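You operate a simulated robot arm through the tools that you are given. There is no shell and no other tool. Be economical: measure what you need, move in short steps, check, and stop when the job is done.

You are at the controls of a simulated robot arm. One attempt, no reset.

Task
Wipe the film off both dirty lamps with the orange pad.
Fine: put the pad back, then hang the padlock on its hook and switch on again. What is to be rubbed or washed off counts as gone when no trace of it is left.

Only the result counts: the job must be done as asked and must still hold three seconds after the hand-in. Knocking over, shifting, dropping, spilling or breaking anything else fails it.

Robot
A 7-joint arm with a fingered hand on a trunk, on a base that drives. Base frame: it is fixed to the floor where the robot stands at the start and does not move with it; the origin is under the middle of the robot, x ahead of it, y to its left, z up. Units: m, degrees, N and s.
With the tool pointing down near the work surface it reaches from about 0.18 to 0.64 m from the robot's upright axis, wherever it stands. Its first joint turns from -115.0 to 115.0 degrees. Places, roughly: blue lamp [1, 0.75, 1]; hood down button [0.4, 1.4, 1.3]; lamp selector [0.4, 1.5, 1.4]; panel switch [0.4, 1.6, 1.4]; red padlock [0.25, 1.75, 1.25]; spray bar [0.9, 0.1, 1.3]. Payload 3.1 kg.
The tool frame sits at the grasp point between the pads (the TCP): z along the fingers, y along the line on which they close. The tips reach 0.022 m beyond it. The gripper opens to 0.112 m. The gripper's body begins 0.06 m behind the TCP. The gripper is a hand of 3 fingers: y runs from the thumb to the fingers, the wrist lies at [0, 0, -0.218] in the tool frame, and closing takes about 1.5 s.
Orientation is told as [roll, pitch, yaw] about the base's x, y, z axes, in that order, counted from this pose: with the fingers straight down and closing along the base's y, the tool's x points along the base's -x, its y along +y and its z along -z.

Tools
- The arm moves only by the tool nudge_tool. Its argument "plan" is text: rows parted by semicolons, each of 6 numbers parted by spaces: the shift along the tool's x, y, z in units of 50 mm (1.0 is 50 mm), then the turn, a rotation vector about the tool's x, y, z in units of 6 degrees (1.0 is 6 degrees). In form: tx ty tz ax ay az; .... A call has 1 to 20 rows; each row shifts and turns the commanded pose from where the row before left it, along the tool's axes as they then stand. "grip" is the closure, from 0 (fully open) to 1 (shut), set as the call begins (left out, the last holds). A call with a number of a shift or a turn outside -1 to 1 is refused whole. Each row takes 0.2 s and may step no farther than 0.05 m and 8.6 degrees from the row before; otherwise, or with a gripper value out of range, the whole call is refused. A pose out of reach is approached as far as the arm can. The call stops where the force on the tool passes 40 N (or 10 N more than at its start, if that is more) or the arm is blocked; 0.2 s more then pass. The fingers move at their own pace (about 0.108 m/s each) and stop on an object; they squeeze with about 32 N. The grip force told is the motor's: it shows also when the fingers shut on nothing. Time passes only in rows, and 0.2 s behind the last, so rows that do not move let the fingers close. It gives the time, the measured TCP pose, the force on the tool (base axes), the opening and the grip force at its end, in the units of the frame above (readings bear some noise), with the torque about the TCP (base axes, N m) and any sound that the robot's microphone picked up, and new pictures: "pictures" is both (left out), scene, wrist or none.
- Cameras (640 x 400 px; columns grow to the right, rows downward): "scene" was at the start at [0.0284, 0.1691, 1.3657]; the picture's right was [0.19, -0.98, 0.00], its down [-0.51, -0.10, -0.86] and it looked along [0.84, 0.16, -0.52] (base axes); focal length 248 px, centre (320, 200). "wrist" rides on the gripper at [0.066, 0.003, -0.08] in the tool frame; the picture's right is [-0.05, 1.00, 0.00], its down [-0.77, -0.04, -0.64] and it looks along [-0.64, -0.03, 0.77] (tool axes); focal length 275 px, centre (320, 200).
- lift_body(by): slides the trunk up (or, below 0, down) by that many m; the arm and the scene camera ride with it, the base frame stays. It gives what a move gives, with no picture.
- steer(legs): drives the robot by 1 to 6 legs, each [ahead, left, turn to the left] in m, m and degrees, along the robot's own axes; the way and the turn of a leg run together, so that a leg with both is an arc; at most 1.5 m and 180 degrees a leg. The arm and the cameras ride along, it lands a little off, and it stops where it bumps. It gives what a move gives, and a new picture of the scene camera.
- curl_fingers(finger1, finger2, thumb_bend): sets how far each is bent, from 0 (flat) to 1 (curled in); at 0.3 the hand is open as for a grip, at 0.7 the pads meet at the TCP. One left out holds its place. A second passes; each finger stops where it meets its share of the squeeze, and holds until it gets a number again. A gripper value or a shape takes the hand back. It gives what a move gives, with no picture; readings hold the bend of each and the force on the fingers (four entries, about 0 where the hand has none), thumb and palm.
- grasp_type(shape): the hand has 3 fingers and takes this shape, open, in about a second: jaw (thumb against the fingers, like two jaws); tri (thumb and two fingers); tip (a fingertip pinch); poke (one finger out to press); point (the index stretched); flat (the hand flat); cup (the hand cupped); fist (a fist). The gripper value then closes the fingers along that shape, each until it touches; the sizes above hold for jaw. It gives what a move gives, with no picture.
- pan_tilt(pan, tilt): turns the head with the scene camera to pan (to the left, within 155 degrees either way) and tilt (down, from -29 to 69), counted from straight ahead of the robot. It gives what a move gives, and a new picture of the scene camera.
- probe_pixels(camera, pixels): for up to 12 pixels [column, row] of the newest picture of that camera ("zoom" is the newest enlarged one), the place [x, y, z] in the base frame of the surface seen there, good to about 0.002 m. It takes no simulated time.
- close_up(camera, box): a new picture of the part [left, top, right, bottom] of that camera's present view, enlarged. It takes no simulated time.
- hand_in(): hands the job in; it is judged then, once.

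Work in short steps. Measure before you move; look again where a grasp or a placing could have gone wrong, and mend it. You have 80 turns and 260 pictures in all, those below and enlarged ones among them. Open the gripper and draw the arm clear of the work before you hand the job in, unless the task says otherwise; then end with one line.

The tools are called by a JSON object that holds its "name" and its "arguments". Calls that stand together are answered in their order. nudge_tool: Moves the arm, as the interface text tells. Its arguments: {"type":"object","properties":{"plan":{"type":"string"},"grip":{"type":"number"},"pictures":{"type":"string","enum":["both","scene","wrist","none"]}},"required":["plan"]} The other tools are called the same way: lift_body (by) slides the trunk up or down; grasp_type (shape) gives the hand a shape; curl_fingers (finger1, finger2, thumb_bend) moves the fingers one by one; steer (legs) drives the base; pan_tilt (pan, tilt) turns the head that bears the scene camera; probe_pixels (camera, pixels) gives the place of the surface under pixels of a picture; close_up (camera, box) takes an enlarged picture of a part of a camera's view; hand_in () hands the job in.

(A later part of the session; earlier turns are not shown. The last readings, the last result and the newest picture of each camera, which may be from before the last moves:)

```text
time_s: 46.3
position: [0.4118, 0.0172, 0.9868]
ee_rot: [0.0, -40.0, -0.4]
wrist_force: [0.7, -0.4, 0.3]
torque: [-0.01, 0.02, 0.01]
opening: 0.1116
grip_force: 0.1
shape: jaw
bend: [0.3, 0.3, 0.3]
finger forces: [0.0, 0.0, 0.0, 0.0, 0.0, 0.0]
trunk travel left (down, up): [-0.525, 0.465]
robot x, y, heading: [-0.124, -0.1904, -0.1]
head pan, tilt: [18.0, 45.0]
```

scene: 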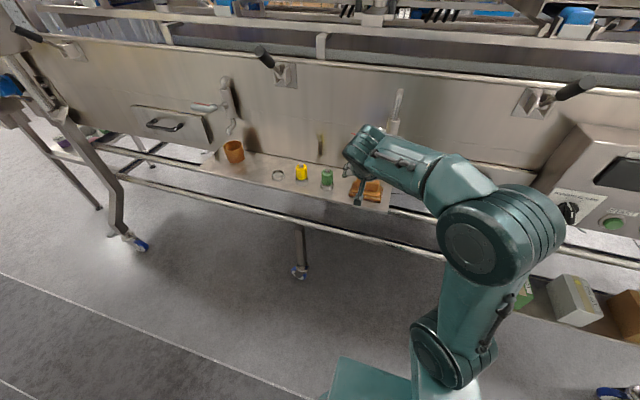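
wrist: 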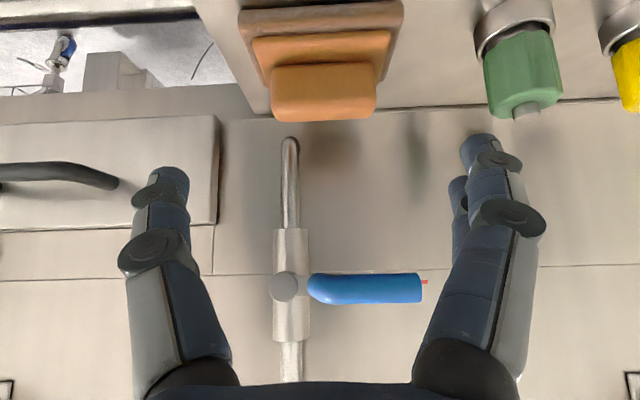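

Green bottle is close on the +y side, so I'll narrow the opening to about 0.085 before going in. First, a precise probe of the handle ends.

{"name": "probe_pixels", "arguments": {"camera": "wrist", "pixels": [[275, 90], [373, 90], [324, 72], [324, 115], [324, 45], [255, 45], [390, 42], [486, 80], [365, 275], [415, 290]]}}

{"name": "nudge_tool", "arguments": {"plan": "0 0.08 0 0 0 0; 0 0 0 0 0 0; 0 0 0 0 0 0", "grip": 0.22, "pictures": "wrist"}}

```text
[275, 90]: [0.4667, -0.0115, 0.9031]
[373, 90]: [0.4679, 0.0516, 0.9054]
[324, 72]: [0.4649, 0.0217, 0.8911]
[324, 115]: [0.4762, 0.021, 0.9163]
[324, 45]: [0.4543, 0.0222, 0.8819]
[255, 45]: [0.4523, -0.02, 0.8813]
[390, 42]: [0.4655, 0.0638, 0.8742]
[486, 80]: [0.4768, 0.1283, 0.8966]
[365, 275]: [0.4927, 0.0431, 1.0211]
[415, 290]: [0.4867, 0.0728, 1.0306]
```

```text
time_s: 47.1
position: [0.4122, 0.0208, 0.9861]
ee_rot: [0.1, -39.9, -0.4]
wrist_force: [-0.6, 0.0, 0.0]
torque: [-0.03, 0.01, -0.04]
opening: 0.0874
grip_force: 0.0
shape: jaw
bend: [0.61, 0.61, 0.57]
finger forces: [0.0, 0.0, 0.0, 0.0, 0.0, 0.0]
trunk travel left (down, up): [-0.525, 0.465]
robot x, y, heading: [-0.1202, -0.1955, -0.6]
head pan, tilt: [18.0, 45.0]
```

wrist: 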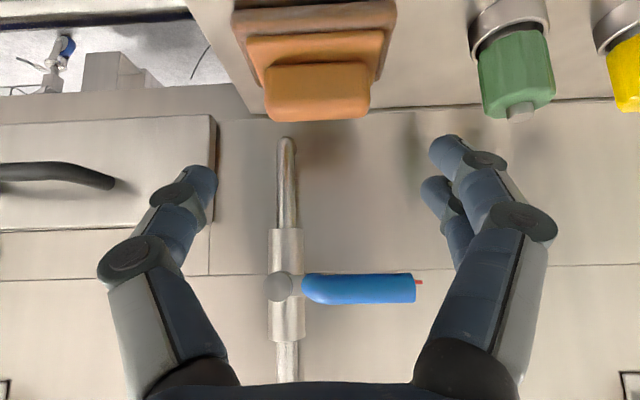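

Two fingers sit side by side on the +y side; I probe where their tips and the thumb tip are relative to the TCP.

{"name": "probe_pixels", "arguments": {"camera": "wrist", "pixels": [[450, 142], [447, 160], [437, 185], [452, 200], [490, 165], [200, 175], [185, 190], [530, 220], [130, 255], [445, 240]]}}

{"name": "close_up", "arguments": {"camera": "wrist", "box": [400, 110, 560, 310]}}

```text
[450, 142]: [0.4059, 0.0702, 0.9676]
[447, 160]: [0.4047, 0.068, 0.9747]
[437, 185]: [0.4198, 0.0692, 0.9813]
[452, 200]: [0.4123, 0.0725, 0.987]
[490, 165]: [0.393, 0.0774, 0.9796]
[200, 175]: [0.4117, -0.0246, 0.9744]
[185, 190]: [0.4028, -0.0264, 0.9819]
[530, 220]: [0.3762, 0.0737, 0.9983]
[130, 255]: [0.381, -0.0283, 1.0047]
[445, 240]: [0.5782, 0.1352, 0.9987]
```

```text
2.00 times, centred on (480, 210) of wrist
```

zoom: 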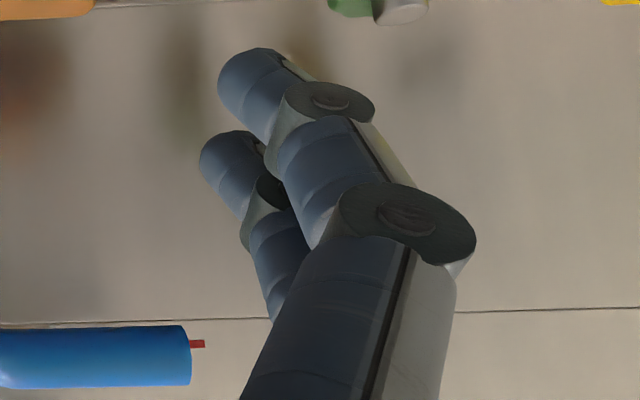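

Fingers span about ±0.022 m across tool x. I go in to TCP (0.477, 0.021, 0.915) so the lower finger stays above the slab.

{"name": "nudge_tool", "arguments": {"plan": "-0.02 0 0.48 0 0 0; -0.02 0 0.48 0 0 0; -0.02 0 0.48 0 0 0; -0.02 0 0.48 0 0 0"}}

{"name": "close_up", "arguments": {"camera": "scene", "box": [310, 120, 410, 220]}}

```text
time_s: 48.1
position: [0.4772, 0.0215, 0.9134]
ee_rot: [0.0, -40.0, -0.4]
wrist_force: [0.6, -0.5, 0.5]
torque: [0.01, 0.01, 0.01]
opening: 0.0875
grip_force: 0.1
shape: jaw
bend: [0.61, 0.61, 0.57]
finger forces: [0.1, 0.1, 0.1, 0.1, 0.1, 0.0]
trunk travel left (down, up): [-0.525, 0.465]
robot x, y, heading: [-0.1212, -0.1929, -0.2]
head pan, tilt: [18.0, 45.0]
```

scene: 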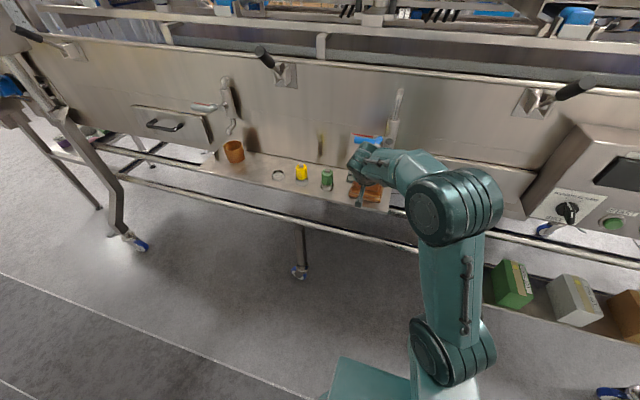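
wrist: 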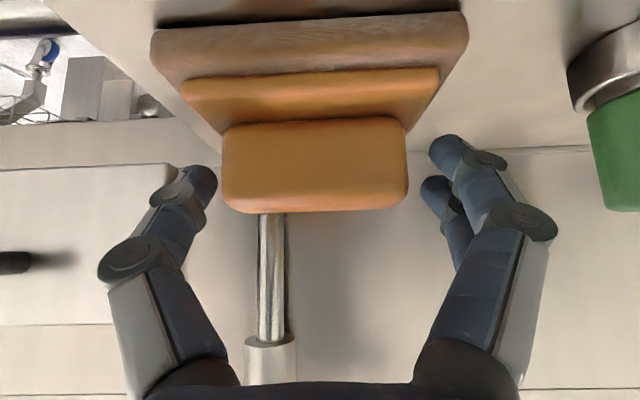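

```text
4.00 times, centred on (360, 170) of scene
```

zoom: 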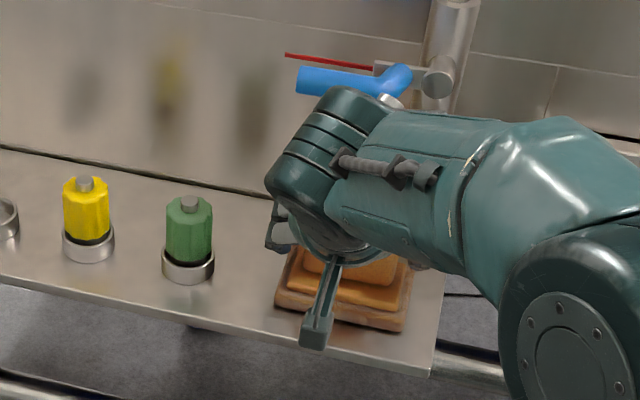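

The fingers flank the handle (cols 222–408, rows 120–210). I close.

{"name": "nudge_tool", "arguments": {"plan": "0 0 0 0 0 0; 0 0 0 0 0 0; 0 0 0 0 0 0; 0 0 0 0 0 0; 0 0 0 0 0 0; 0 0 0 0 0 0; 0 0 0 0 0 0", "grip": 1, "pictures": "wrist"}}

```text
time_s: 49.7
position: [0.4761, 0.0209, 0.9144]
ee_rot: [-0.1, -40.0, -0.4]
wrist_force: [0.4, 0.4, 0.6]
torque: [0.01, 0.05, -0.03]
opening: 0.0622
grip_force: 32.5
shape: jaw
bend: [0.72, 0.72, 0.7]
finger forces: [15.0, 13.7, 0.1, 0.1, 30.1, 0.0]
trunk travel left (down, up): [-0.525, 0.465]
robot x, y, heading: [-0.1219, -0.1942, -0.0]
head pan, tilt: [18.0, 45.0]
```

wrist: 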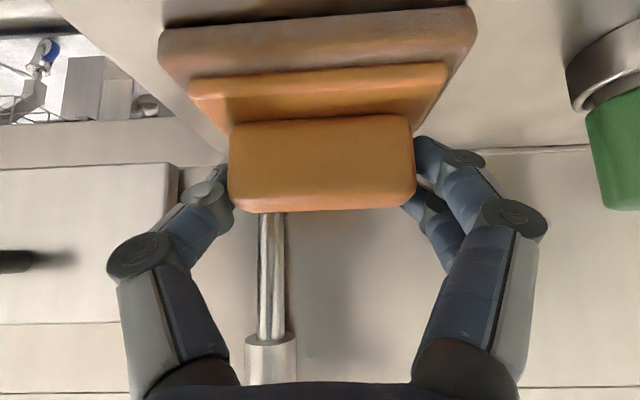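

Firm grip, 62 mm opening. I raise it 3 cm and check that only the orange pad comes along.

{"name": "nudge_tool", "arguments": {"plan": "-0.193 0 -0.23 0 0 0; -0.193 0 -0.23 0 0 0"}}

{"name": "close_up", "arguments": {"camera": "scene", "box": [310, 120, 410, 220]}}

```text
time_s: 50.3
position: [0.4772, 0.0206, 0.9447]
ee_rot: [0.0, -40.1, -0.4]
wrist_force: [-0.4, -1.0, 0.0]
torque: [-0.02, -0.02, 0.0]
opening: 0.062
grip_force: 32.7
shape: jaw
bend: [0.72, 0.72, 0.7]
finger forces: [15.0, 13.0, 0.0, 0.1, 30.0, 0.0]
trunk travel left (down, up): [-0.525, 0.465]
robot x, y, heading: [-0.1227, -0.1907, -0.5]
head pan, tilt: [18.0, 45.0]
```

scene: 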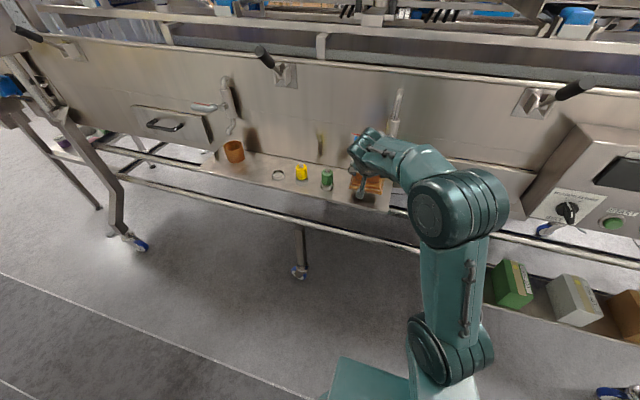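
wrist: 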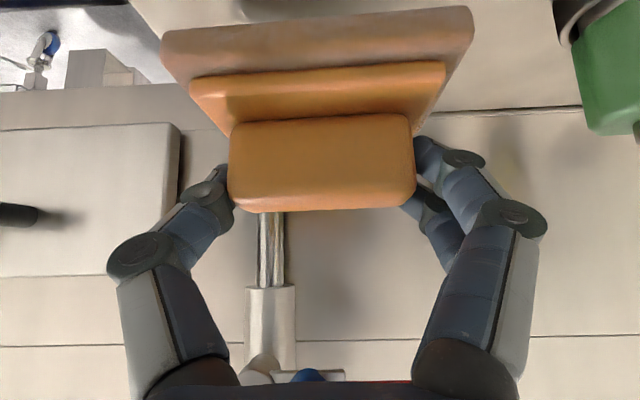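

```text
4.00 times, centred on (360, 170) of scene
```

zoom: 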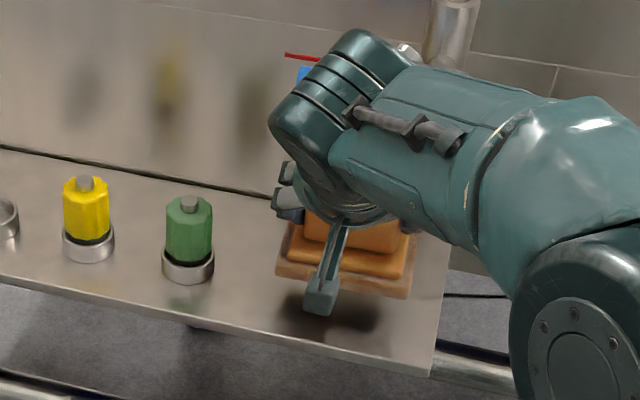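

The brown base is part of the pad; its underside is 0.054 m below the TCP. I back out 0.15 m, lift the trunk, and drive left to lamp 2 (y≈0.497).

{"name": "nudge_tool", "arguments": {"plan": "0.575 0 -0.4825 0 0 0; 0.575 0 -0.4825 0 0 0; 0.575 0 -0.4825 0 0 0; 0.575 0 -0.4825 0 0 0", "pictures": "none"}}

{"name": "lift_body", "arguments": {"by": 0.465}}

{"name": "steer", "arguments": {"legs": [[0, 0.55, 0]]}}

{"name": "pan_tilt", "arguments": {"pan": 10, "tilt": 25}}

```text
time_s: 51.3
position: [0.3259, 0.0229, 0.9455]
ee_rot: [0.0, -40.1, -0.4]
wrist_force: [0.0, 0.1, -1.0]
torque: [0.03, 0.0, 0.01]
opening: 0.0612
grip_force: 32.0
shape: jaw
bend: [0.72, 0.73, 0.7]
finger forces: [15.3, 13.1, 0.0, 0.0, 30.2, 0.0]
trunk travel left (down, up): [-0.525, 0.465]
robot x, y, heading: [-0.1211, -0.1941, -0.2]
head pan, tilt: [18.0, 45.0]
```

```text
refused: 0.465 is not a number from -0.4 to 0.4
```

```text
time_s: 54.5
position: [0.3299, 0.5749, 0.9453]
ee_rot: [0.0, -40.0, -0.3]
wrist_force: [0.0, 0.7, -0.5]
torque: [-0.01, -0.01, -0.03]
opening: 0.061
grip_force: 32.0
shape: jaw
bend: [0.72, 0.73, 0.7]
finger forces: [15.2, 13.2, 0.1, 0.0, 30.1, 0.0]
trunk travel left (down, up): [-0.525, 0.465]
robot x, y, heading: [-0.1184, 0.3578, -0.0]
head pan, tilt: [18.0, 45.0]
```

scene: 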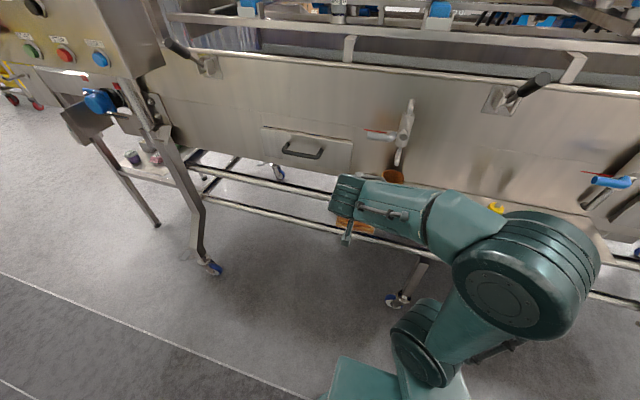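

```text
time_s: 55.3
position: [0.33, 0.5752, 0.9455]
ee_rot: [0.0, -40.1, -0.3]
wrist_force: [-0.1, -0.7, -1.1]
torque: [-0.01, -0.04, 0.02]
opening: 0.0612
grip_force: 32.4
shape: jaw
bend: [0.72, 0.73, 0.7]
finger forces: [15.2, 13.1, 0.1, 0.0, 30.1, 0.0]
trunk travel left (down, up): [-0.525, 0.465]
robot x, y, heading: [-0.1153, 0.3638, -0.2]
head pan, tilt: [10.0, 25.0]
```

scene: 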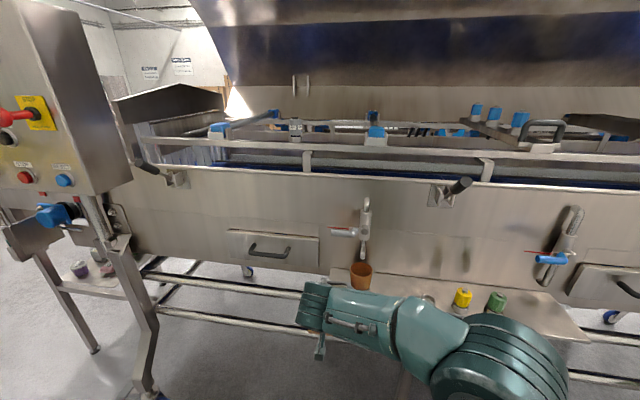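

The lift was refused (limit 0.4), though the drive stayed clear. I lift in two parts now.

{"name": "lift_body", "arguments": {"by": 0.4}}

{"name": "lift_body", "arguments": {"by": 0.065}}

{"name": "pan_tilt", "arguments": {"pan": 8, "tilt": 35}}

{"name": "close_up", "arguments": {"camera": "scene", "box": [240, 60, 400, 160]}}

{"name": "close_up", "arguments": {"camera": "scene", "box": [140, 60, 300, 160]}}

```text
time_s: 59.1
position: [0.3303, 0.5747, 1.3454]
ee_rot: [0.0, -40.0, -0.3]
wrist_force: [-0.5, 0.5, -0.7]
torque: [0.01, 0.0, -0.02]
opening: 0.0609
grip_force: 31.9
shape: jaw
bend: [0.72, 0.73, 0.7]
finger forces: [15.2, 13.2, 0.0, 0.0, 30.1, 0.0]
trunk travel left (down, up): [-0.925, 0.065]
robot x, y, heading: [-0.1163, 0.3612, -0.2]
head pan, tilt: [10.0, 25.0]
```

```text
time_s: 60.2
position: [0.3288, 0.5752, 1.4103]
ee_rot: [0.0, -40.0, -0.3]
wrist_force: [0.5, 0.6, -1.2]
torque: [0.0, -0.03, -0.01]
opening: 0.0612
grip_force: 31.6
shape: jaw
bend: [0.72, 0.73, 0.7]
finger forces: [15.3, 13.1, 0.1, 0.0, 30.0, 0.1]
trunk travel left (down, up): [-0.99, 0.0]
robot x, y, heading: [-0.1156, 0.3577, 0.2]
head pan, tilt: [10.0, 25.0]
```

```text
time_s: 60.9
position: [0.3303, 0.5741, 1.41]
ee_rot: [0.0, -40.0, -0.3]
wrist_force: [-0.1, -0.3, 0.0]
torque: [0.0, -0.02, 0.02]
opening: 0.0607
grip_force: 32.2
shape: jaw
bend: [0.72, 0.73, 0.7]
finger forces: [15.2, 13.2, 0.1, 0.1, 30.1, 0.0]
trunk travel left (down, up): [-0.99, 0.0]
robot x, y, heading: [-0.1204, 0.3591, -0.2]
head pan, tilt: [8.0, 35.0]
```

scene: 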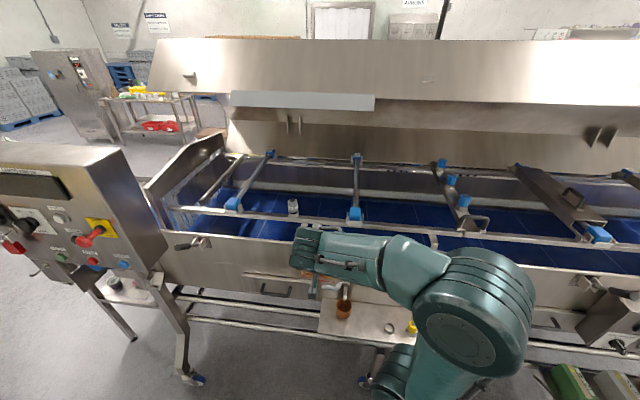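

```text
4.00 times, centred on (320, 110) of scene
```

zoom: 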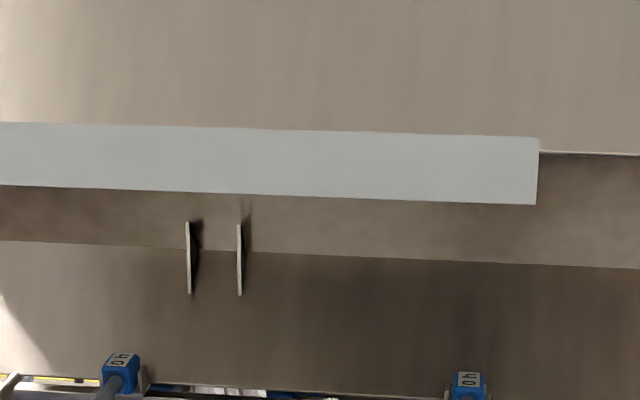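

```text
4.00 times, centred on (220, 110) of scene
```

zoom: 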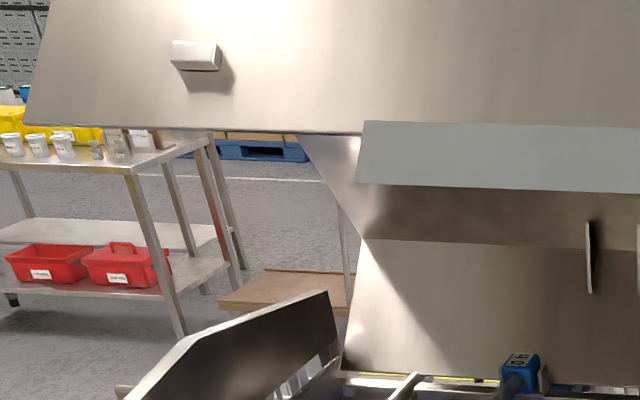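

Now enlarged views of both lamps at (356,185) and (252,180).

{"name": "close_up", "arguments": {"camera": "scene", "box": [320, 145, 400, 225]}}

{"name": "close_up", "arguments": {"camera": "scene", "box": [180, 140, 300, 220]}}

{"name": "close_up", "arguments": {"camera": "scene", "box": [500, 150, 640, 250]}}

{"name": "probe_pixels", "arguments": {"camera": "scene", "pixels": [[356, 168], [356, 180], [356, 190], [356, 200], [354, 215], [268, 162], [261, 172], [253, 182], [245, 192], [233, 204], [210, 190], [293, 206]]}}

```text
5.00 times, centred on (360, 185) of scene
```

zoom: 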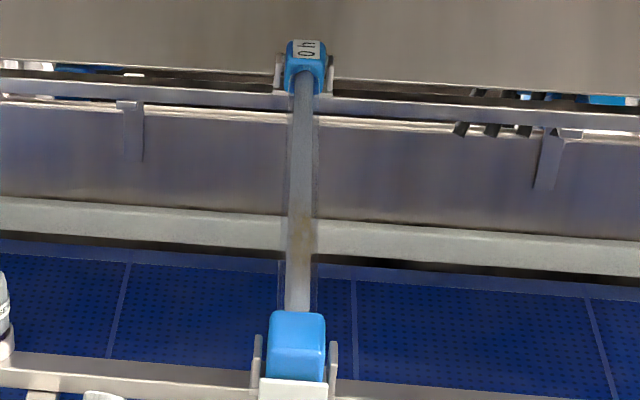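

```text
5.00 times, centred on (240, 180) of scene
```

zoom: 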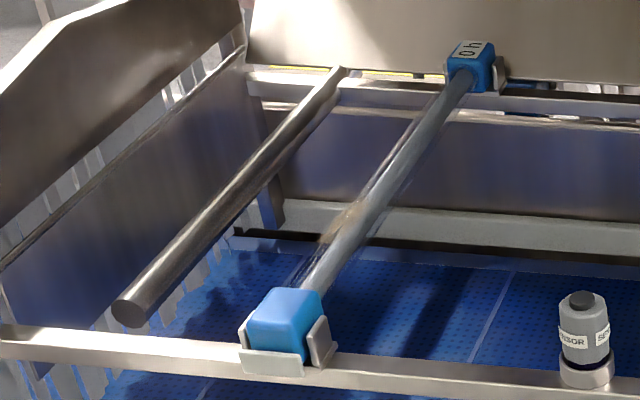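

```text
4.00 times, centred on (570, 200) of scene
```

zoom: 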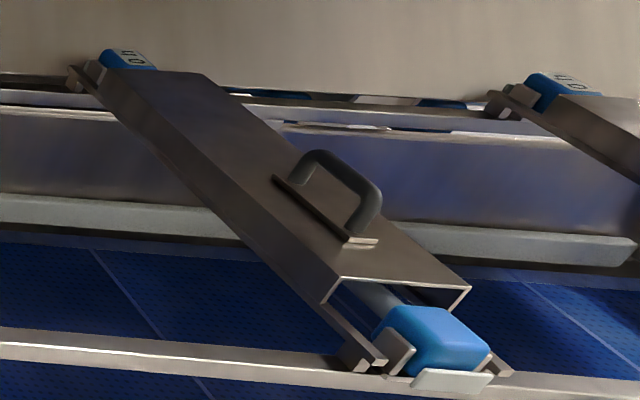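

```text
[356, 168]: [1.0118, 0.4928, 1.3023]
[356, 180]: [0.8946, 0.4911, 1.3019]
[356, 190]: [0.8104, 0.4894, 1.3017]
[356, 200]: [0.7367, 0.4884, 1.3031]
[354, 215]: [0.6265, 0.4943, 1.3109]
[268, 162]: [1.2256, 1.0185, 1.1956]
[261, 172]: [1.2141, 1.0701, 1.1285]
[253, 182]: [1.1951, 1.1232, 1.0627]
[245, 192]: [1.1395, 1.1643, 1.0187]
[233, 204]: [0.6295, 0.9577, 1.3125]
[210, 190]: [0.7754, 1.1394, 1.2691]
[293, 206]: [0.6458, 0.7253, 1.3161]
```

A translucent sleeve and a brownish patch show on each of the two open lamps. I zoom harder.

{"name": "close_up", "arguments": {"camera": "scene", "box": [336, 170, 376, 210]}}

{"name": "close_up", "arguments": {"camera": "scene", "box": [228, 160, 278, 210]}}

```text
10.00 times, centred on (356, 190) of scene
```

zoom: 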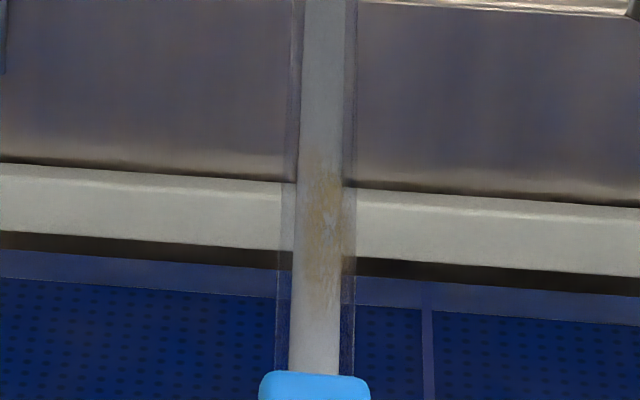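

```text
8.00 times, centred on (253, 185) of scene
```

zoom: 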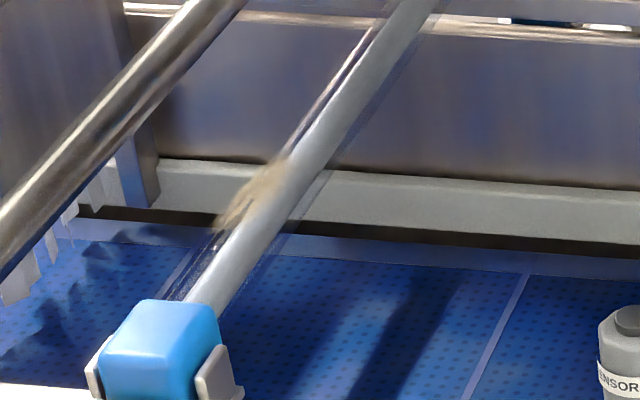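

The film lies on the sleeve tops. I probe extents of lamp 1's patch in this zoom.

{"name": "probe_pixels", "arguments": {"camera": "zoom", "pixels": [[290, 160], [260, 190], [235, 220], [215, 235], [300, 180], [280, 215], [255, 255], [400, 40], [225, 285], [380, 30], [190, 260], [325, 185]]}}

{"name": "close_up", "arguments": {"camera": "scene", "box": [336, 170, 376, 210]}}

{"name": "probe_pixels", "arguments": {"camera": "zoom", "pixels": [[325, 150], [325, 230], [320, 310], [300, 200], [347, 230], [285, 230], [352, 230], [350, 150], [292, 150], [283, 300], [345, 300], [315, 360]]}}

```text
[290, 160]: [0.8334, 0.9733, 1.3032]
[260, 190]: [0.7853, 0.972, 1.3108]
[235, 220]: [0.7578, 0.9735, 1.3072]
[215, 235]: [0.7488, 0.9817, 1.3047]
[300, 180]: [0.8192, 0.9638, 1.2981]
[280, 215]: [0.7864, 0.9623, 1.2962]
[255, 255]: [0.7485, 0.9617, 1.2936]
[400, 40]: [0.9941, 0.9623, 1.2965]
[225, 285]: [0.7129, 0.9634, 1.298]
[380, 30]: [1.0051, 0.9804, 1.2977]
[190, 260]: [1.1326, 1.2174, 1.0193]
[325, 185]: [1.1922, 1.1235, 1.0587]
```

```text
10.00 times, centred on (356, 190) of scene
```

zoom: 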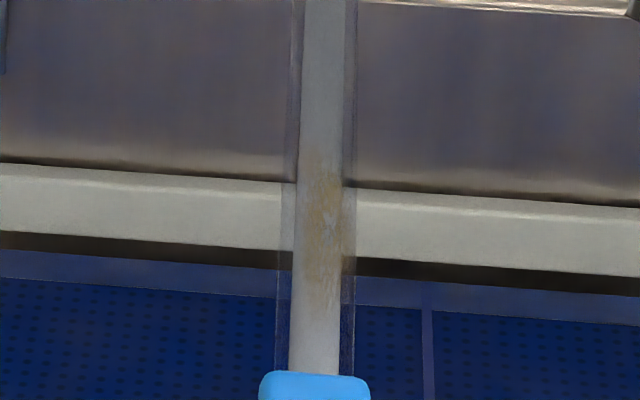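

```text
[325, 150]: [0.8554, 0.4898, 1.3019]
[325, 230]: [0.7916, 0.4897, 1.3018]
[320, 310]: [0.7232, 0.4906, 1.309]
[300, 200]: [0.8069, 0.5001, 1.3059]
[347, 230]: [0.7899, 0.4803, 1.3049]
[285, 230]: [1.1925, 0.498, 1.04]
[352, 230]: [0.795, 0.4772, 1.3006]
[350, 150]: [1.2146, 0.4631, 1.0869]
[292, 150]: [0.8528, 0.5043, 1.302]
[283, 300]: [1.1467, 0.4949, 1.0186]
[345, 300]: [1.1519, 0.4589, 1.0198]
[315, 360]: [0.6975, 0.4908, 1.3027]
```

Film on lamp 2 spans x≈0.72–0.855 on the sleeve top (y≈0.491, top z≈1.31). I need the base nearer; I look down to check how much room it has.

{"name": "pan_tilt", "arguments": {"pan": -10, "tilt": 69}}

{"name": "probe_pixels", "arguments": {"camera": "scene", "pixels": [[320, 100], [320, 150], [320, 200], [320, 250], [320, 300], [320, 350], [250, 300], [250, 350], [400, 300], [400, 350], [200, 350], [200, 390]]}}

```text
time_s: 61.9
position: [0.3298, 0.5748, 1.4101]
ee_rot: [0.0, -40.0, -0.3]
wrist_force: [-0.3, 0.0, -1.1]
torque: [-0.01, 0.0, 0.0]
opening: 0.061
grip_force: 32.5
shape: jaw
bend: [0.72, 0.73, 0.7]
finger forces: [15.1, 13.1, 0.1, 0.1, 30.0, 0.1]
trunk travel left (down, up): [-0.99, 0.0]
robot x, y, heading: [-0.1179, 0.3638, -0.1]
head pan, tilt: [-10.0, 68.8]
```

scene: 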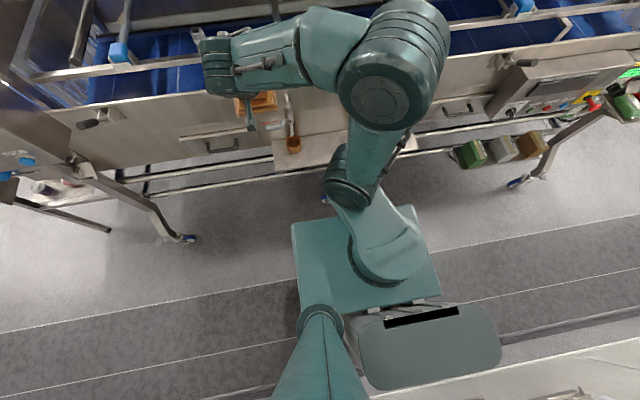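

```text
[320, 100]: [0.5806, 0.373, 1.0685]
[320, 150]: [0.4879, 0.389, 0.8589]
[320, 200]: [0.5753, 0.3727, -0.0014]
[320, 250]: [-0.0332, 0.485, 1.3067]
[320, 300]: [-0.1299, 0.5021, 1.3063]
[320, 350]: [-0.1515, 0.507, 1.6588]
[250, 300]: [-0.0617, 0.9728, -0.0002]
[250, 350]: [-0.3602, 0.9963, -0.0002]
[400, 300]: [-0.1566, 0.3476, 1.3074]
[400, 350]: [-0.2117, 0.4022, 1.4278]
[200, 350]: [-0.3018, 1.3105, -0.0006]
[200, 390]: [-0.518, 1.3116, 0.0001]
```

The trunk carriage reaches about 0.16 m ahead of the axis. I probe the lower rails and the caster for clearance.

{"name": "probe_pixels", "arguments": {"camera": "scene", "pixels": [[200, 168], [200, 184], [420, 153], [435, 140], [185, 238], [515, 182], [320, 222], [420, 212], [305, 171], [90, 122], [150, 205]]}}

```text
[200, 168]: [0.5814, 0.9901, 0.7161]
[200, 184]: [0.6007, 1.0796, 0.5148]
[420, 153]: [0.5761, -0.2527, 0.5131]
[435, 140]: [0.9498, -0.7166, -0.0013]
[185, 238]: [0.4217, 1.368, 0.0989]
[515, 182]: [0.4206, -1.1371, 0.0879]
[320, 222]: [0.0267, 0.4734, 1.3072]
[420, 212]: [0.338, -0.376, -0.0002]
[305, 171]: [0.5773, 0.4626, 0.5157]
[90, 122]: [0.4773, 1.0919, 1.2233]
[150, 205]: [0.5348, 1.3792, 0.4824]
```

Rails are at x≥0.57 and the shelf front at 0.42, so I move ahead 0.2 m and left 0.09 m, then bring the pad over the lamp line.

{"name": "steer", "arguments": {"legs": [[0.2, 0.09, 0]]}}

{"name": "pan_tilt", "arguments": {"pan": 10, "tilt": 40}}

```text
time_s: 63.5
position: [0.5272, 0.6663, 1.4105]
ee_rot: [0.0, -40.2, -0.2]
wrist_force: [0.2, -0.1, -0.5]
torque: [0.02, 0.0, -0.01]
opening: 0.0611
grip_force: 32.1
shape: jaw
bend: [0.72, 0.73, 0.7]
finger forces: [15.2, 13.0, 0.0, 0.0, 30.1, 0.1]
trunk travel left (down, up): [-0.99, 0.0]
robot x, y, heading: [0.0827, 0.448, -0.0]
head pan, tilt: [-10.0, 68.8]
```

scene: 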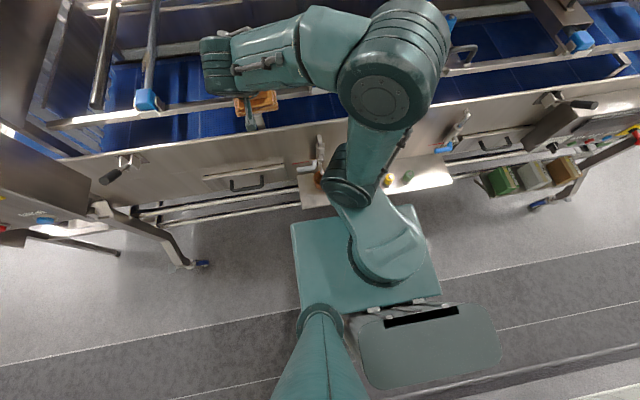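

```text
time_s: 64.5
position: [0.5265, 0.6649, 1.4098]
ee_rot: [-0.1, -40.0, -0.2]
wrist_force: [0.5, -0.7, -1.2]
torque: [0.0, 0.01, -0.01]
opening: 0.0613
grip_force: 31.8
shape: jaw
bend: [0.72, 0.73, 0.7]
finger forces: [15.2, 13.1, 0.1, 0.0, 30.1, 0.0]
trunk travel left (down, up): [-0.99, 0.0]
robot x, y, heading: [0.0821, 0.4508, -0.0]
head pan, tilt: [10.0, 40.0]
```

scene: 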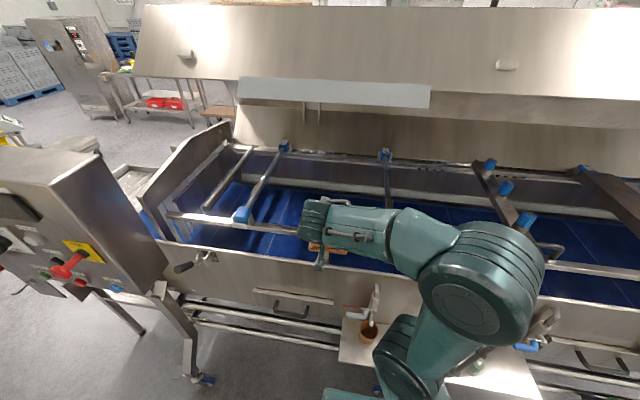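

Path is clear at z 1.41 (pad underside ≈1.356). I shift to y=0.491, then forward to x≈0.73.

{"name": "nudge_tool", "arguments": {"plan": "0 -0.87 0 0 0 0; 0 -0.87 0 0 0 0; 0 -0.87 0 0 0 0; 0 -0.87 0 0 0 0; -0.613 0 0.514 0 0 0; -0.613 0 0.514 0 0 0; -0.613 0 0.514 0 0 0; -0.613 0 0.514 0 0 0; -0.613 0 0.514 0 0 0"}}

```text
time_s: 66.5
position: [0.7288, 0.4912, 1.4088]
ee_rot: [0.0, -40.0, -0.2]
wrist_force: [0.5, 0.5, 0.0]
torque: [0.01, 0.01, -0.01]
opening: 0.0572
grip_force: 32.1
shape: jaw
bend: [0.72, 0.76, 0.7]
finger forces: [17.6, 12.3, 0.0, 0.0, 29.4, 0.1]
trunk travel left (down, up): [-0.99, 0.0]
robot x, y, heading: [0.0779, 0.4494, -0.2]
head pan, tilt: [10.0, 40.0]
```

scene: 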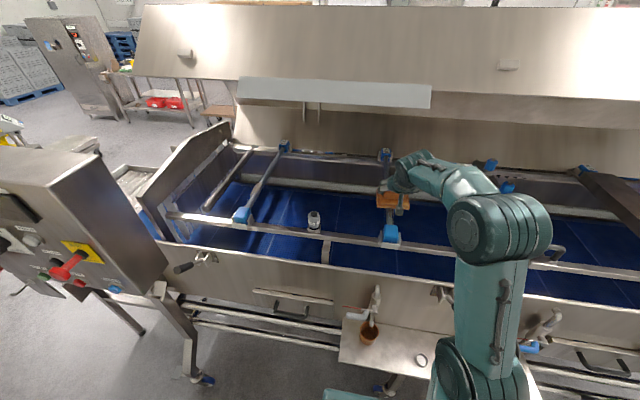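
wrist: 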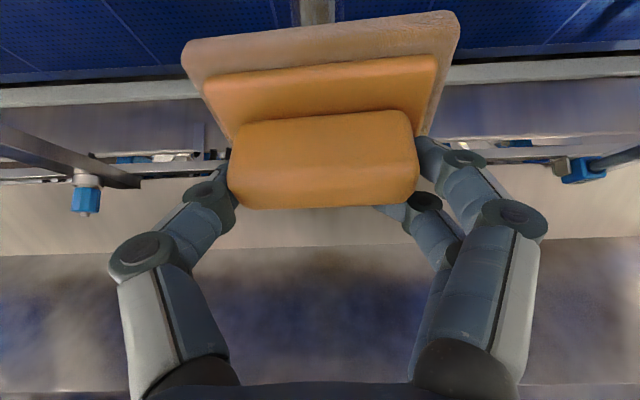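

Grip still holds, though the pad has turned a few degrees. I lower 0.04 m toward the lamp, then in small steps.

{"name": "nudge_tool", "arguments": {"plan": "0.257 0 0.306 0 0 0; 0.257 0 0.306 0 0 0; 0.064 0 0.077 0 0 0"}}

{"name": "close_up", "arguments": {"camera": "scene", "box": [360, 140, 440, 250]}}

```text
time_s: 67.3
position: [0.7274, 0.4919, 1.37]
ee_rot: [0.3, -40.5, -0.2]
wrist_force: [7.3, 0.4, 23.2]
torque: [0.06, 0.17, -0.04]
opening: 0.0568
grip_force: 31.8
shape: jaw
bend: [0.73, 0.75, 0.71]
finger forces: [19.0, 25.7, 0.1, 0.0, 32.1, 0.0]
trunk travel left (down, up): [-0.99, 0.0]
robot x, y, heading: [0.0769, 0.4494, -0.5]
head pan, tilt: [10.0, 40.0]
```

scene: 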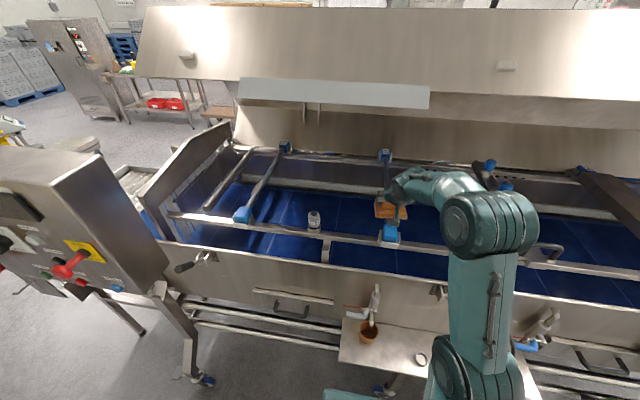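
wrist: 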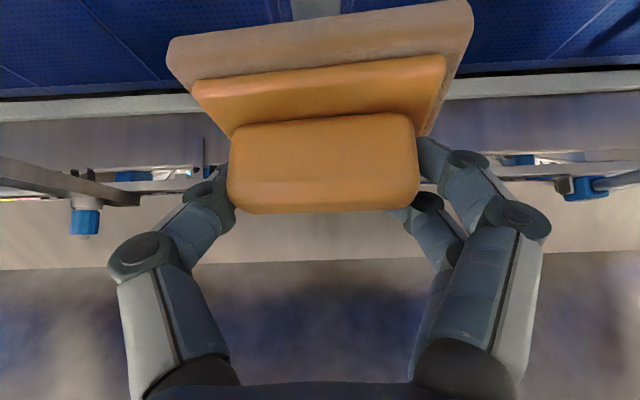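

```text
3.64 times, centred on (400, 195) of scene
```

zoom: 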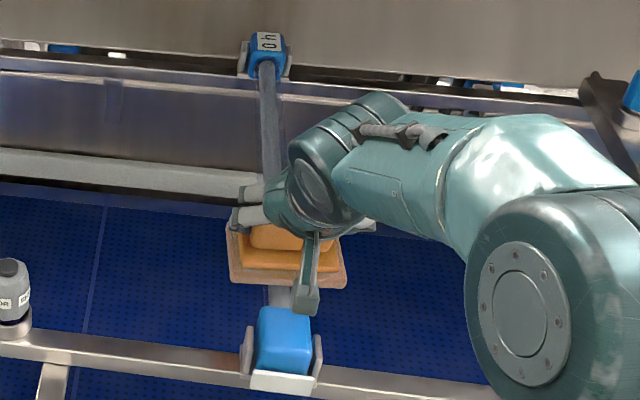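

Contact: 23 N at z 1.370. I ease up 3 mm and sweep forward 0.14 m along the lamp, then back.

{"name": "nudge_tool", "arguments": {"plan": "-0.039 0 -0.046 0 0 0; -0.383 0 0.321 0 0 0; -0.383 0 0.321 0 0 0; -0.383 0 0.321 0 0 0; -0.383 0 0.321 0 0 0; -0.383 0 0.321 0 0 0; -0.383 0 0.321 0 0 0"}}

```text
time_s: 68.9
position: [0.8661, 0.4896, 1.3668]
ee_rot: [-0.1, -40.1, -0.2]
wrist_force: [-1.9, 0.6, 6.1]
torque: [-0.03, 0.33, 0.0]
opening: 0.057
grip_force: 31.8
shape: jaw
bend: [0.73, 0.75, 0.71]
finger forces: [19.0, 19.6, 0.0, 0.1, 31.3, 0.0]
out of reach, approached as far as the arm can: row 7
trunk travel left (down, up): [-0.99, 0.0]
robot x, y, heading: [0.0792, 0.4501, -0.4]
head pan, tilt: [10.0, 40.0]
```

scene: 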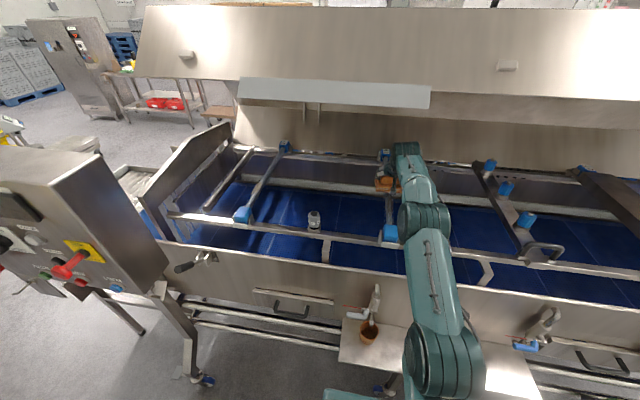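
wrist: 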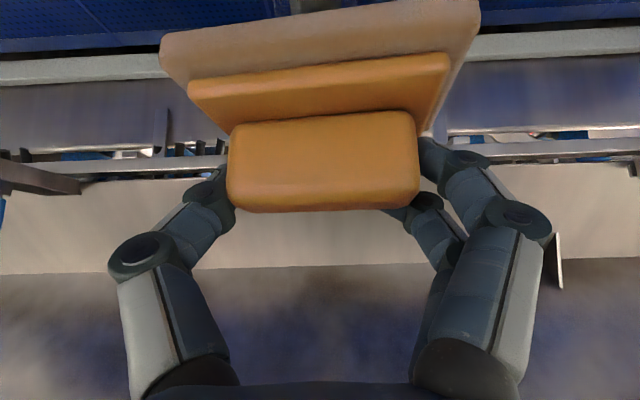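

I look at the swept stretch of lamp 2.

{"name": "close_up", "arguments": {"camera": "scene", "box": [365, 170, 415, 245]}}

```text
5.33 times, centred on (390, 208) of scene
```

zoom: 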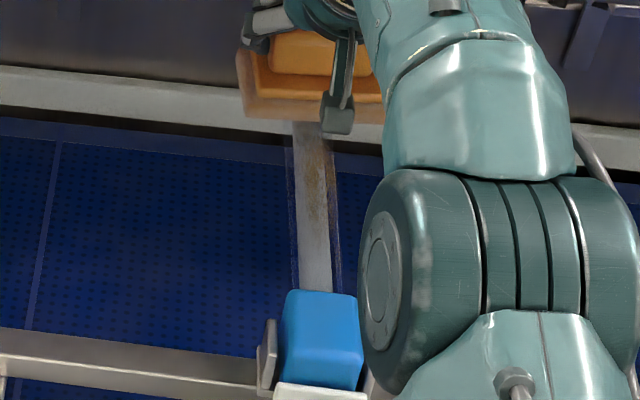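

Film is thinner but still there, mostly to the −y side. I press a little more and do back-and-forth strokes, from x 0.866 to 0.74 and again.

{"name": "nudge_tool", "arguments": {"plan": "0.039 0 0.046 0 0 0; 0.48 0 -0.402 0 0 0; 0.48 0 -0.402 0 0 0; 0.48 0 -0.402 0 0 0; 0.48 0 -0.402 0 0 0; -0.48 0 0.402 0 0 0; -0.48 0 0.402 0 0 0; -0.48 0 0.402 0 0 0; -0.48 0 0.402 0 0 0; 0.48 0 -0.402 0 0 0; 0.48 0 -0.402 0 0 0; 0.48 0 -0.402 0 0 0; 0.48 0 -0.402 0 0 0; -0.48 0 0.402 0 0 0; -0.48 0 0.402 0 0 0; -0.48 0 0.402 0 0 0; -0.48 0 0.402 0 0 0", "pictures": "wrist"}}

{"name": "close_up", "arguments": {"camera": "scene", "box": [365, 170, 415, 245]}}

```text
time_s: 72.5
position: [0.866, 0.4901, 1.3647]
ee_rot: [-0.1, -40.2, -0.2]
wrist_force: [-0.3, -0.5, 10.8]
torque: [-0.04, 0.28, 0.05]
opening: 0.0572
grip_force: 31.8
shape: jaw
bend: [0.73, 0.75, 0.71]
finger forces: [19.0, 19.8, 0.0, 0.0, 33.5, 0.0]
trunk travel left (down, up): [-0.99, 0.0]
robot x, y, heading: [0.0779, 0.4506, -0.3]
head pan, tilt: [10.0, 40.0]
```

wrist: 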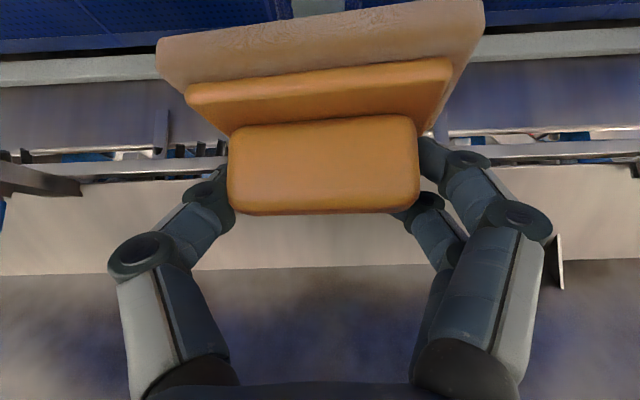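

```text
5.33 times, centred on (390, 208) of scene
```

zoom: 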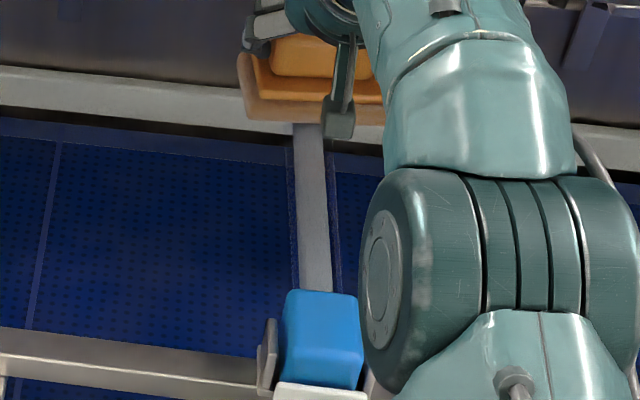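

The visible stretch looks clean. I lift and draw back to inspect the whole lamp.

{"name": "nudge_tool", "arguments": {"plan": "0.48 0 -0.402 0 0 0; 0.48 0 -0.402 0 0 0; 0.48 0 -0.402 0 0 0; 0.48 0 -0.402 0 0 0; -0.48 0 0.402 0 0 0; -0.48 0 0.402 0 0 0; -0.48 0 0.402 0 0 0; -0.48 0 0.402 0 0 0; -0.29 0 -0.345 0 0 0; -0.29 0 -0.345 0 0 0; 0.722 0 -0.606 0 0 0; 0.722 0 -0.606 0 0 0; 0.722 0 -0.606 0 0 0; 0.722 0 -0.606 0 0 0; 0.722 0 -0.606 0 0 0; 0.722 0 -0.606 0 0 0; 0.722 0 -0.606 0 0 0", "pictures": "scene"}}

{"name": "close_up", "arguments": {"camera": "scene", "box": [365, 145, 415, 245]}}

{"name": "close_up", "arguments": {"camera": "wrist", "box": [200, 0, 440, 150]}}

```text
time_s: 76.1
position: [0.5292, 0.4838, 1.3958]
ee_rot: [0.2, -40.2, -0.4]
wrist_force: [-0.4, -0.1, -0.7]
torque: [0.0, 0.01, 0.02]
opening: 0.0572
grip_force: 32.1
shape: jaw
bend: [0.72, 0.75, 0.71]
finger forces: [17.1, 14.5, 0.0, 0.0, 30.4, 0.1]
out of reach, approached as far as the arm can: row 10
trunk travel left (down, up): [-0.99, 0.0]
robot x, y, heading: [0.0803, 0.448, -0.1]
head pan, tilt: [10.0, 40.0]
```

scene: 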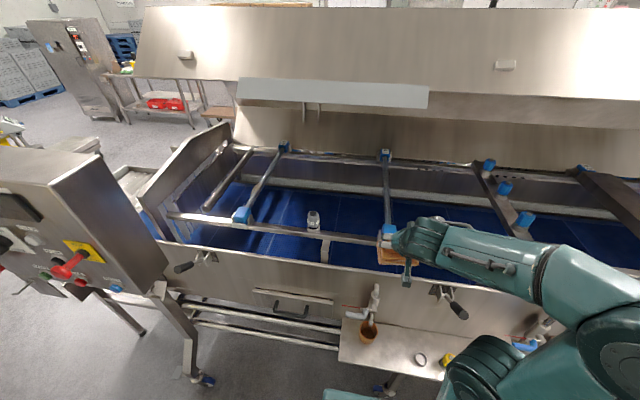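

```text
4.00 times, centred on (390, 195) of scene
```

zoom: 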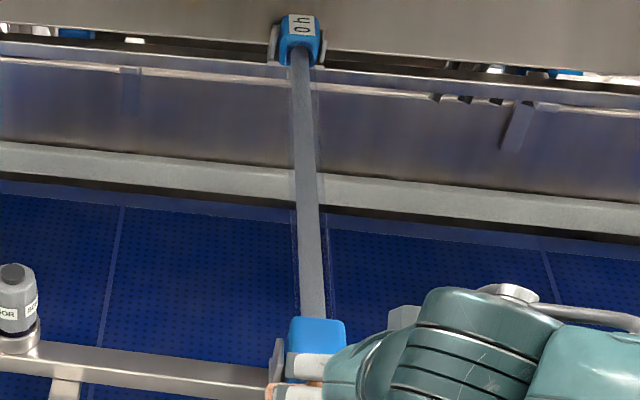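

```text
2.67 times, centred on (320, 75) of wrist
```

zoom: 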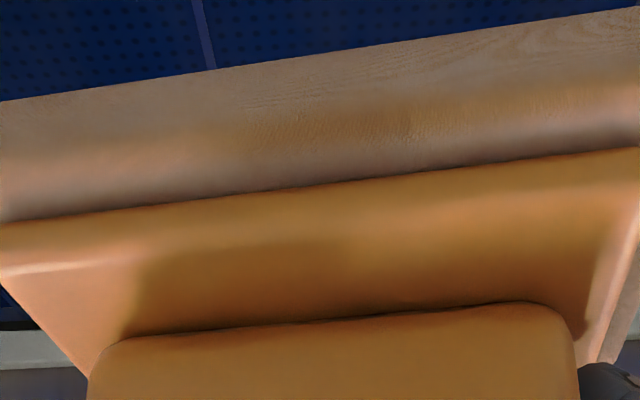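

Lamp 2 looks clean along its full length. I drive left 0.475 m to lamp 1.

{"name": "steer", "arguments": {"legs": [[0, 0.475, 0]]}}

{"name": "close_up", "arguments": {"camera": "scene", "box": [365, 145, 415, 245]}}

{"name": "probe_pixels", "arguments": {"camera": "zoom", "pixels": [[300, 50], [305, 150], [308, 200], [312, 250], [300, 250], [325, 250], [315, 300], [315, 335]]}}

```text
time_s: 78.9
position: [0.5331, 0.9647, 1.3946]
ee_rot: [0.1, -40.0, -0.3]
wrist_force: [0.7, 0.3, -0.5]
torque: [-0.01, 0.04, 0.0]
opening: 0.0573
grip_force: 32.1
shape: jaw
bend: [0.72, 0.75, 0.71]
finger forces: [17.1, 14.5, 0.0, 0.1, 30.4, 0.0]
trunk travel left (down, up): [-0.99, 0.0]
robot x, y, heading: [0.0827, 0.9287, -0.1]
head pan, tilt: [10.0, 40.0]
```

scene: 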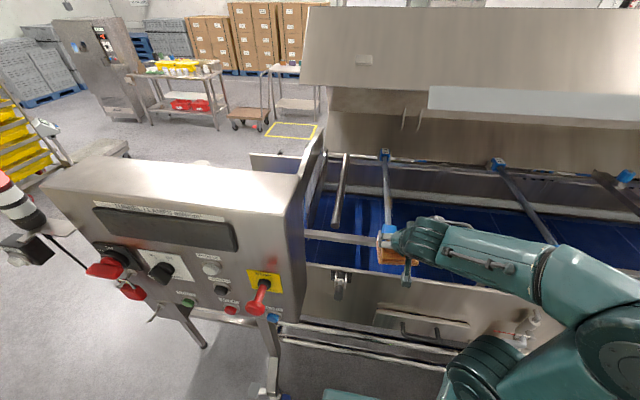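

```text
4.00 times, centred on (390, 195) of scene
```

zoom: 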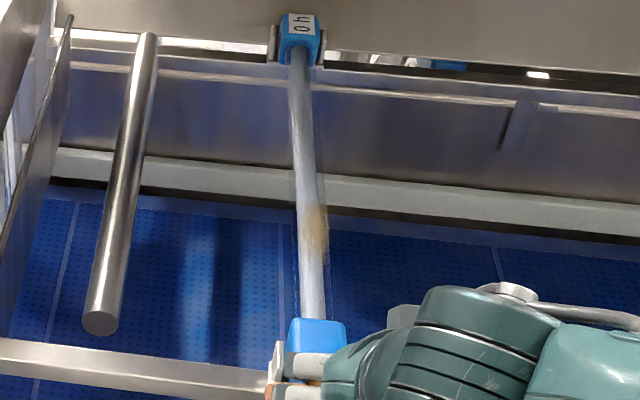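

```text
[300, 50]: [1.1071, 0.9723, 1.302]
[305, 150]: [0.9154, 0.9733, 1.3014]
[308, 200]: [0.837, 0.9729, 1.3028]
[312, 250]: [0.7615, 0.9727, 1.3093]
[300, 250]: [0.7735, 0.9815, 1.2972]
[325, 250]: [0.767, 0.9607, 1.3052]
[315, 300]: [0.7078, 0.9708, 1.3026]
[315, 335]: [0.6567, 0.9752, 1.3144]
```

Lamp 1 is at y≈0.972, film x≈0.74–0.84. I raise slightly, go over it to x 0.73, lower to contact, and stroke as before.

{"name": "nudge_tool", "arguments": {"plan": "-0.19 0.12 -0.23 0 0 0; -0.613 0 0.514 0 0 0; -0.613 0 0.514 0 0 0; -0.613 0 0.514 0 0 0; -0.613 0 0.514 0 0 0; -0.613 0 0.514 0 0 0; 0.257 0 0.306 0 0 0; 0.257 0 0.306 0 0 0"}}

```text
time_s: 80.7
position: [0.7354, 0.97, 1.3698]
ee_rot: [-0.1, -40.2, -0.3]
wrist_force: [0.0, -0.1, 2.5]
torque: [-0.06, 0.03, 0.02]
opening: 0.0568
grip_force: 31.2
shape: jaw
bend: [0.73, 0.76, 0.71]
finger forces: [17.0, 15.2, 0.0, 0.0, 30.8, 0.0]
trunk travel left (down, up): [-0.99, 0.0]
robot x, y, heading: [0.0803, 0.9255, -0.2]
head pan, tilt: [10.0, 40.0]
```

scene: 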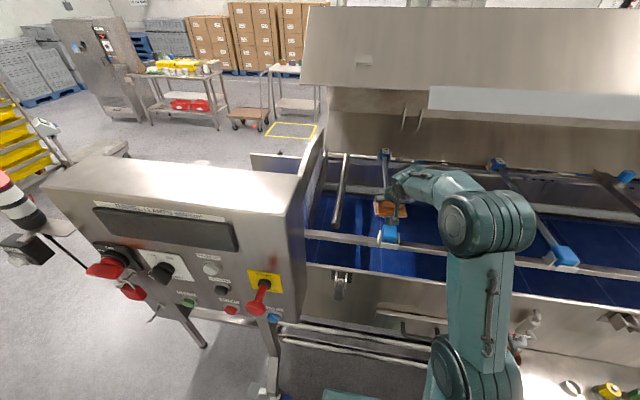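
wrist: 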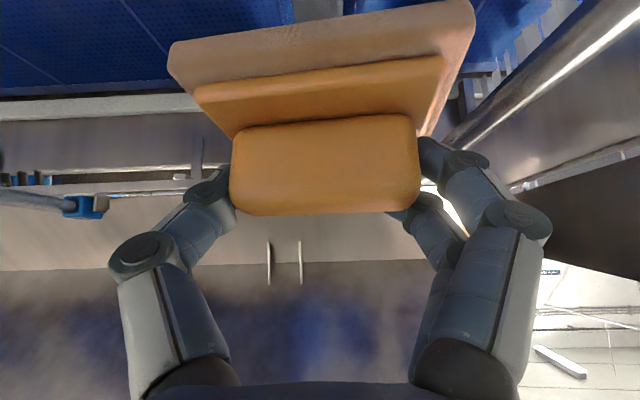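

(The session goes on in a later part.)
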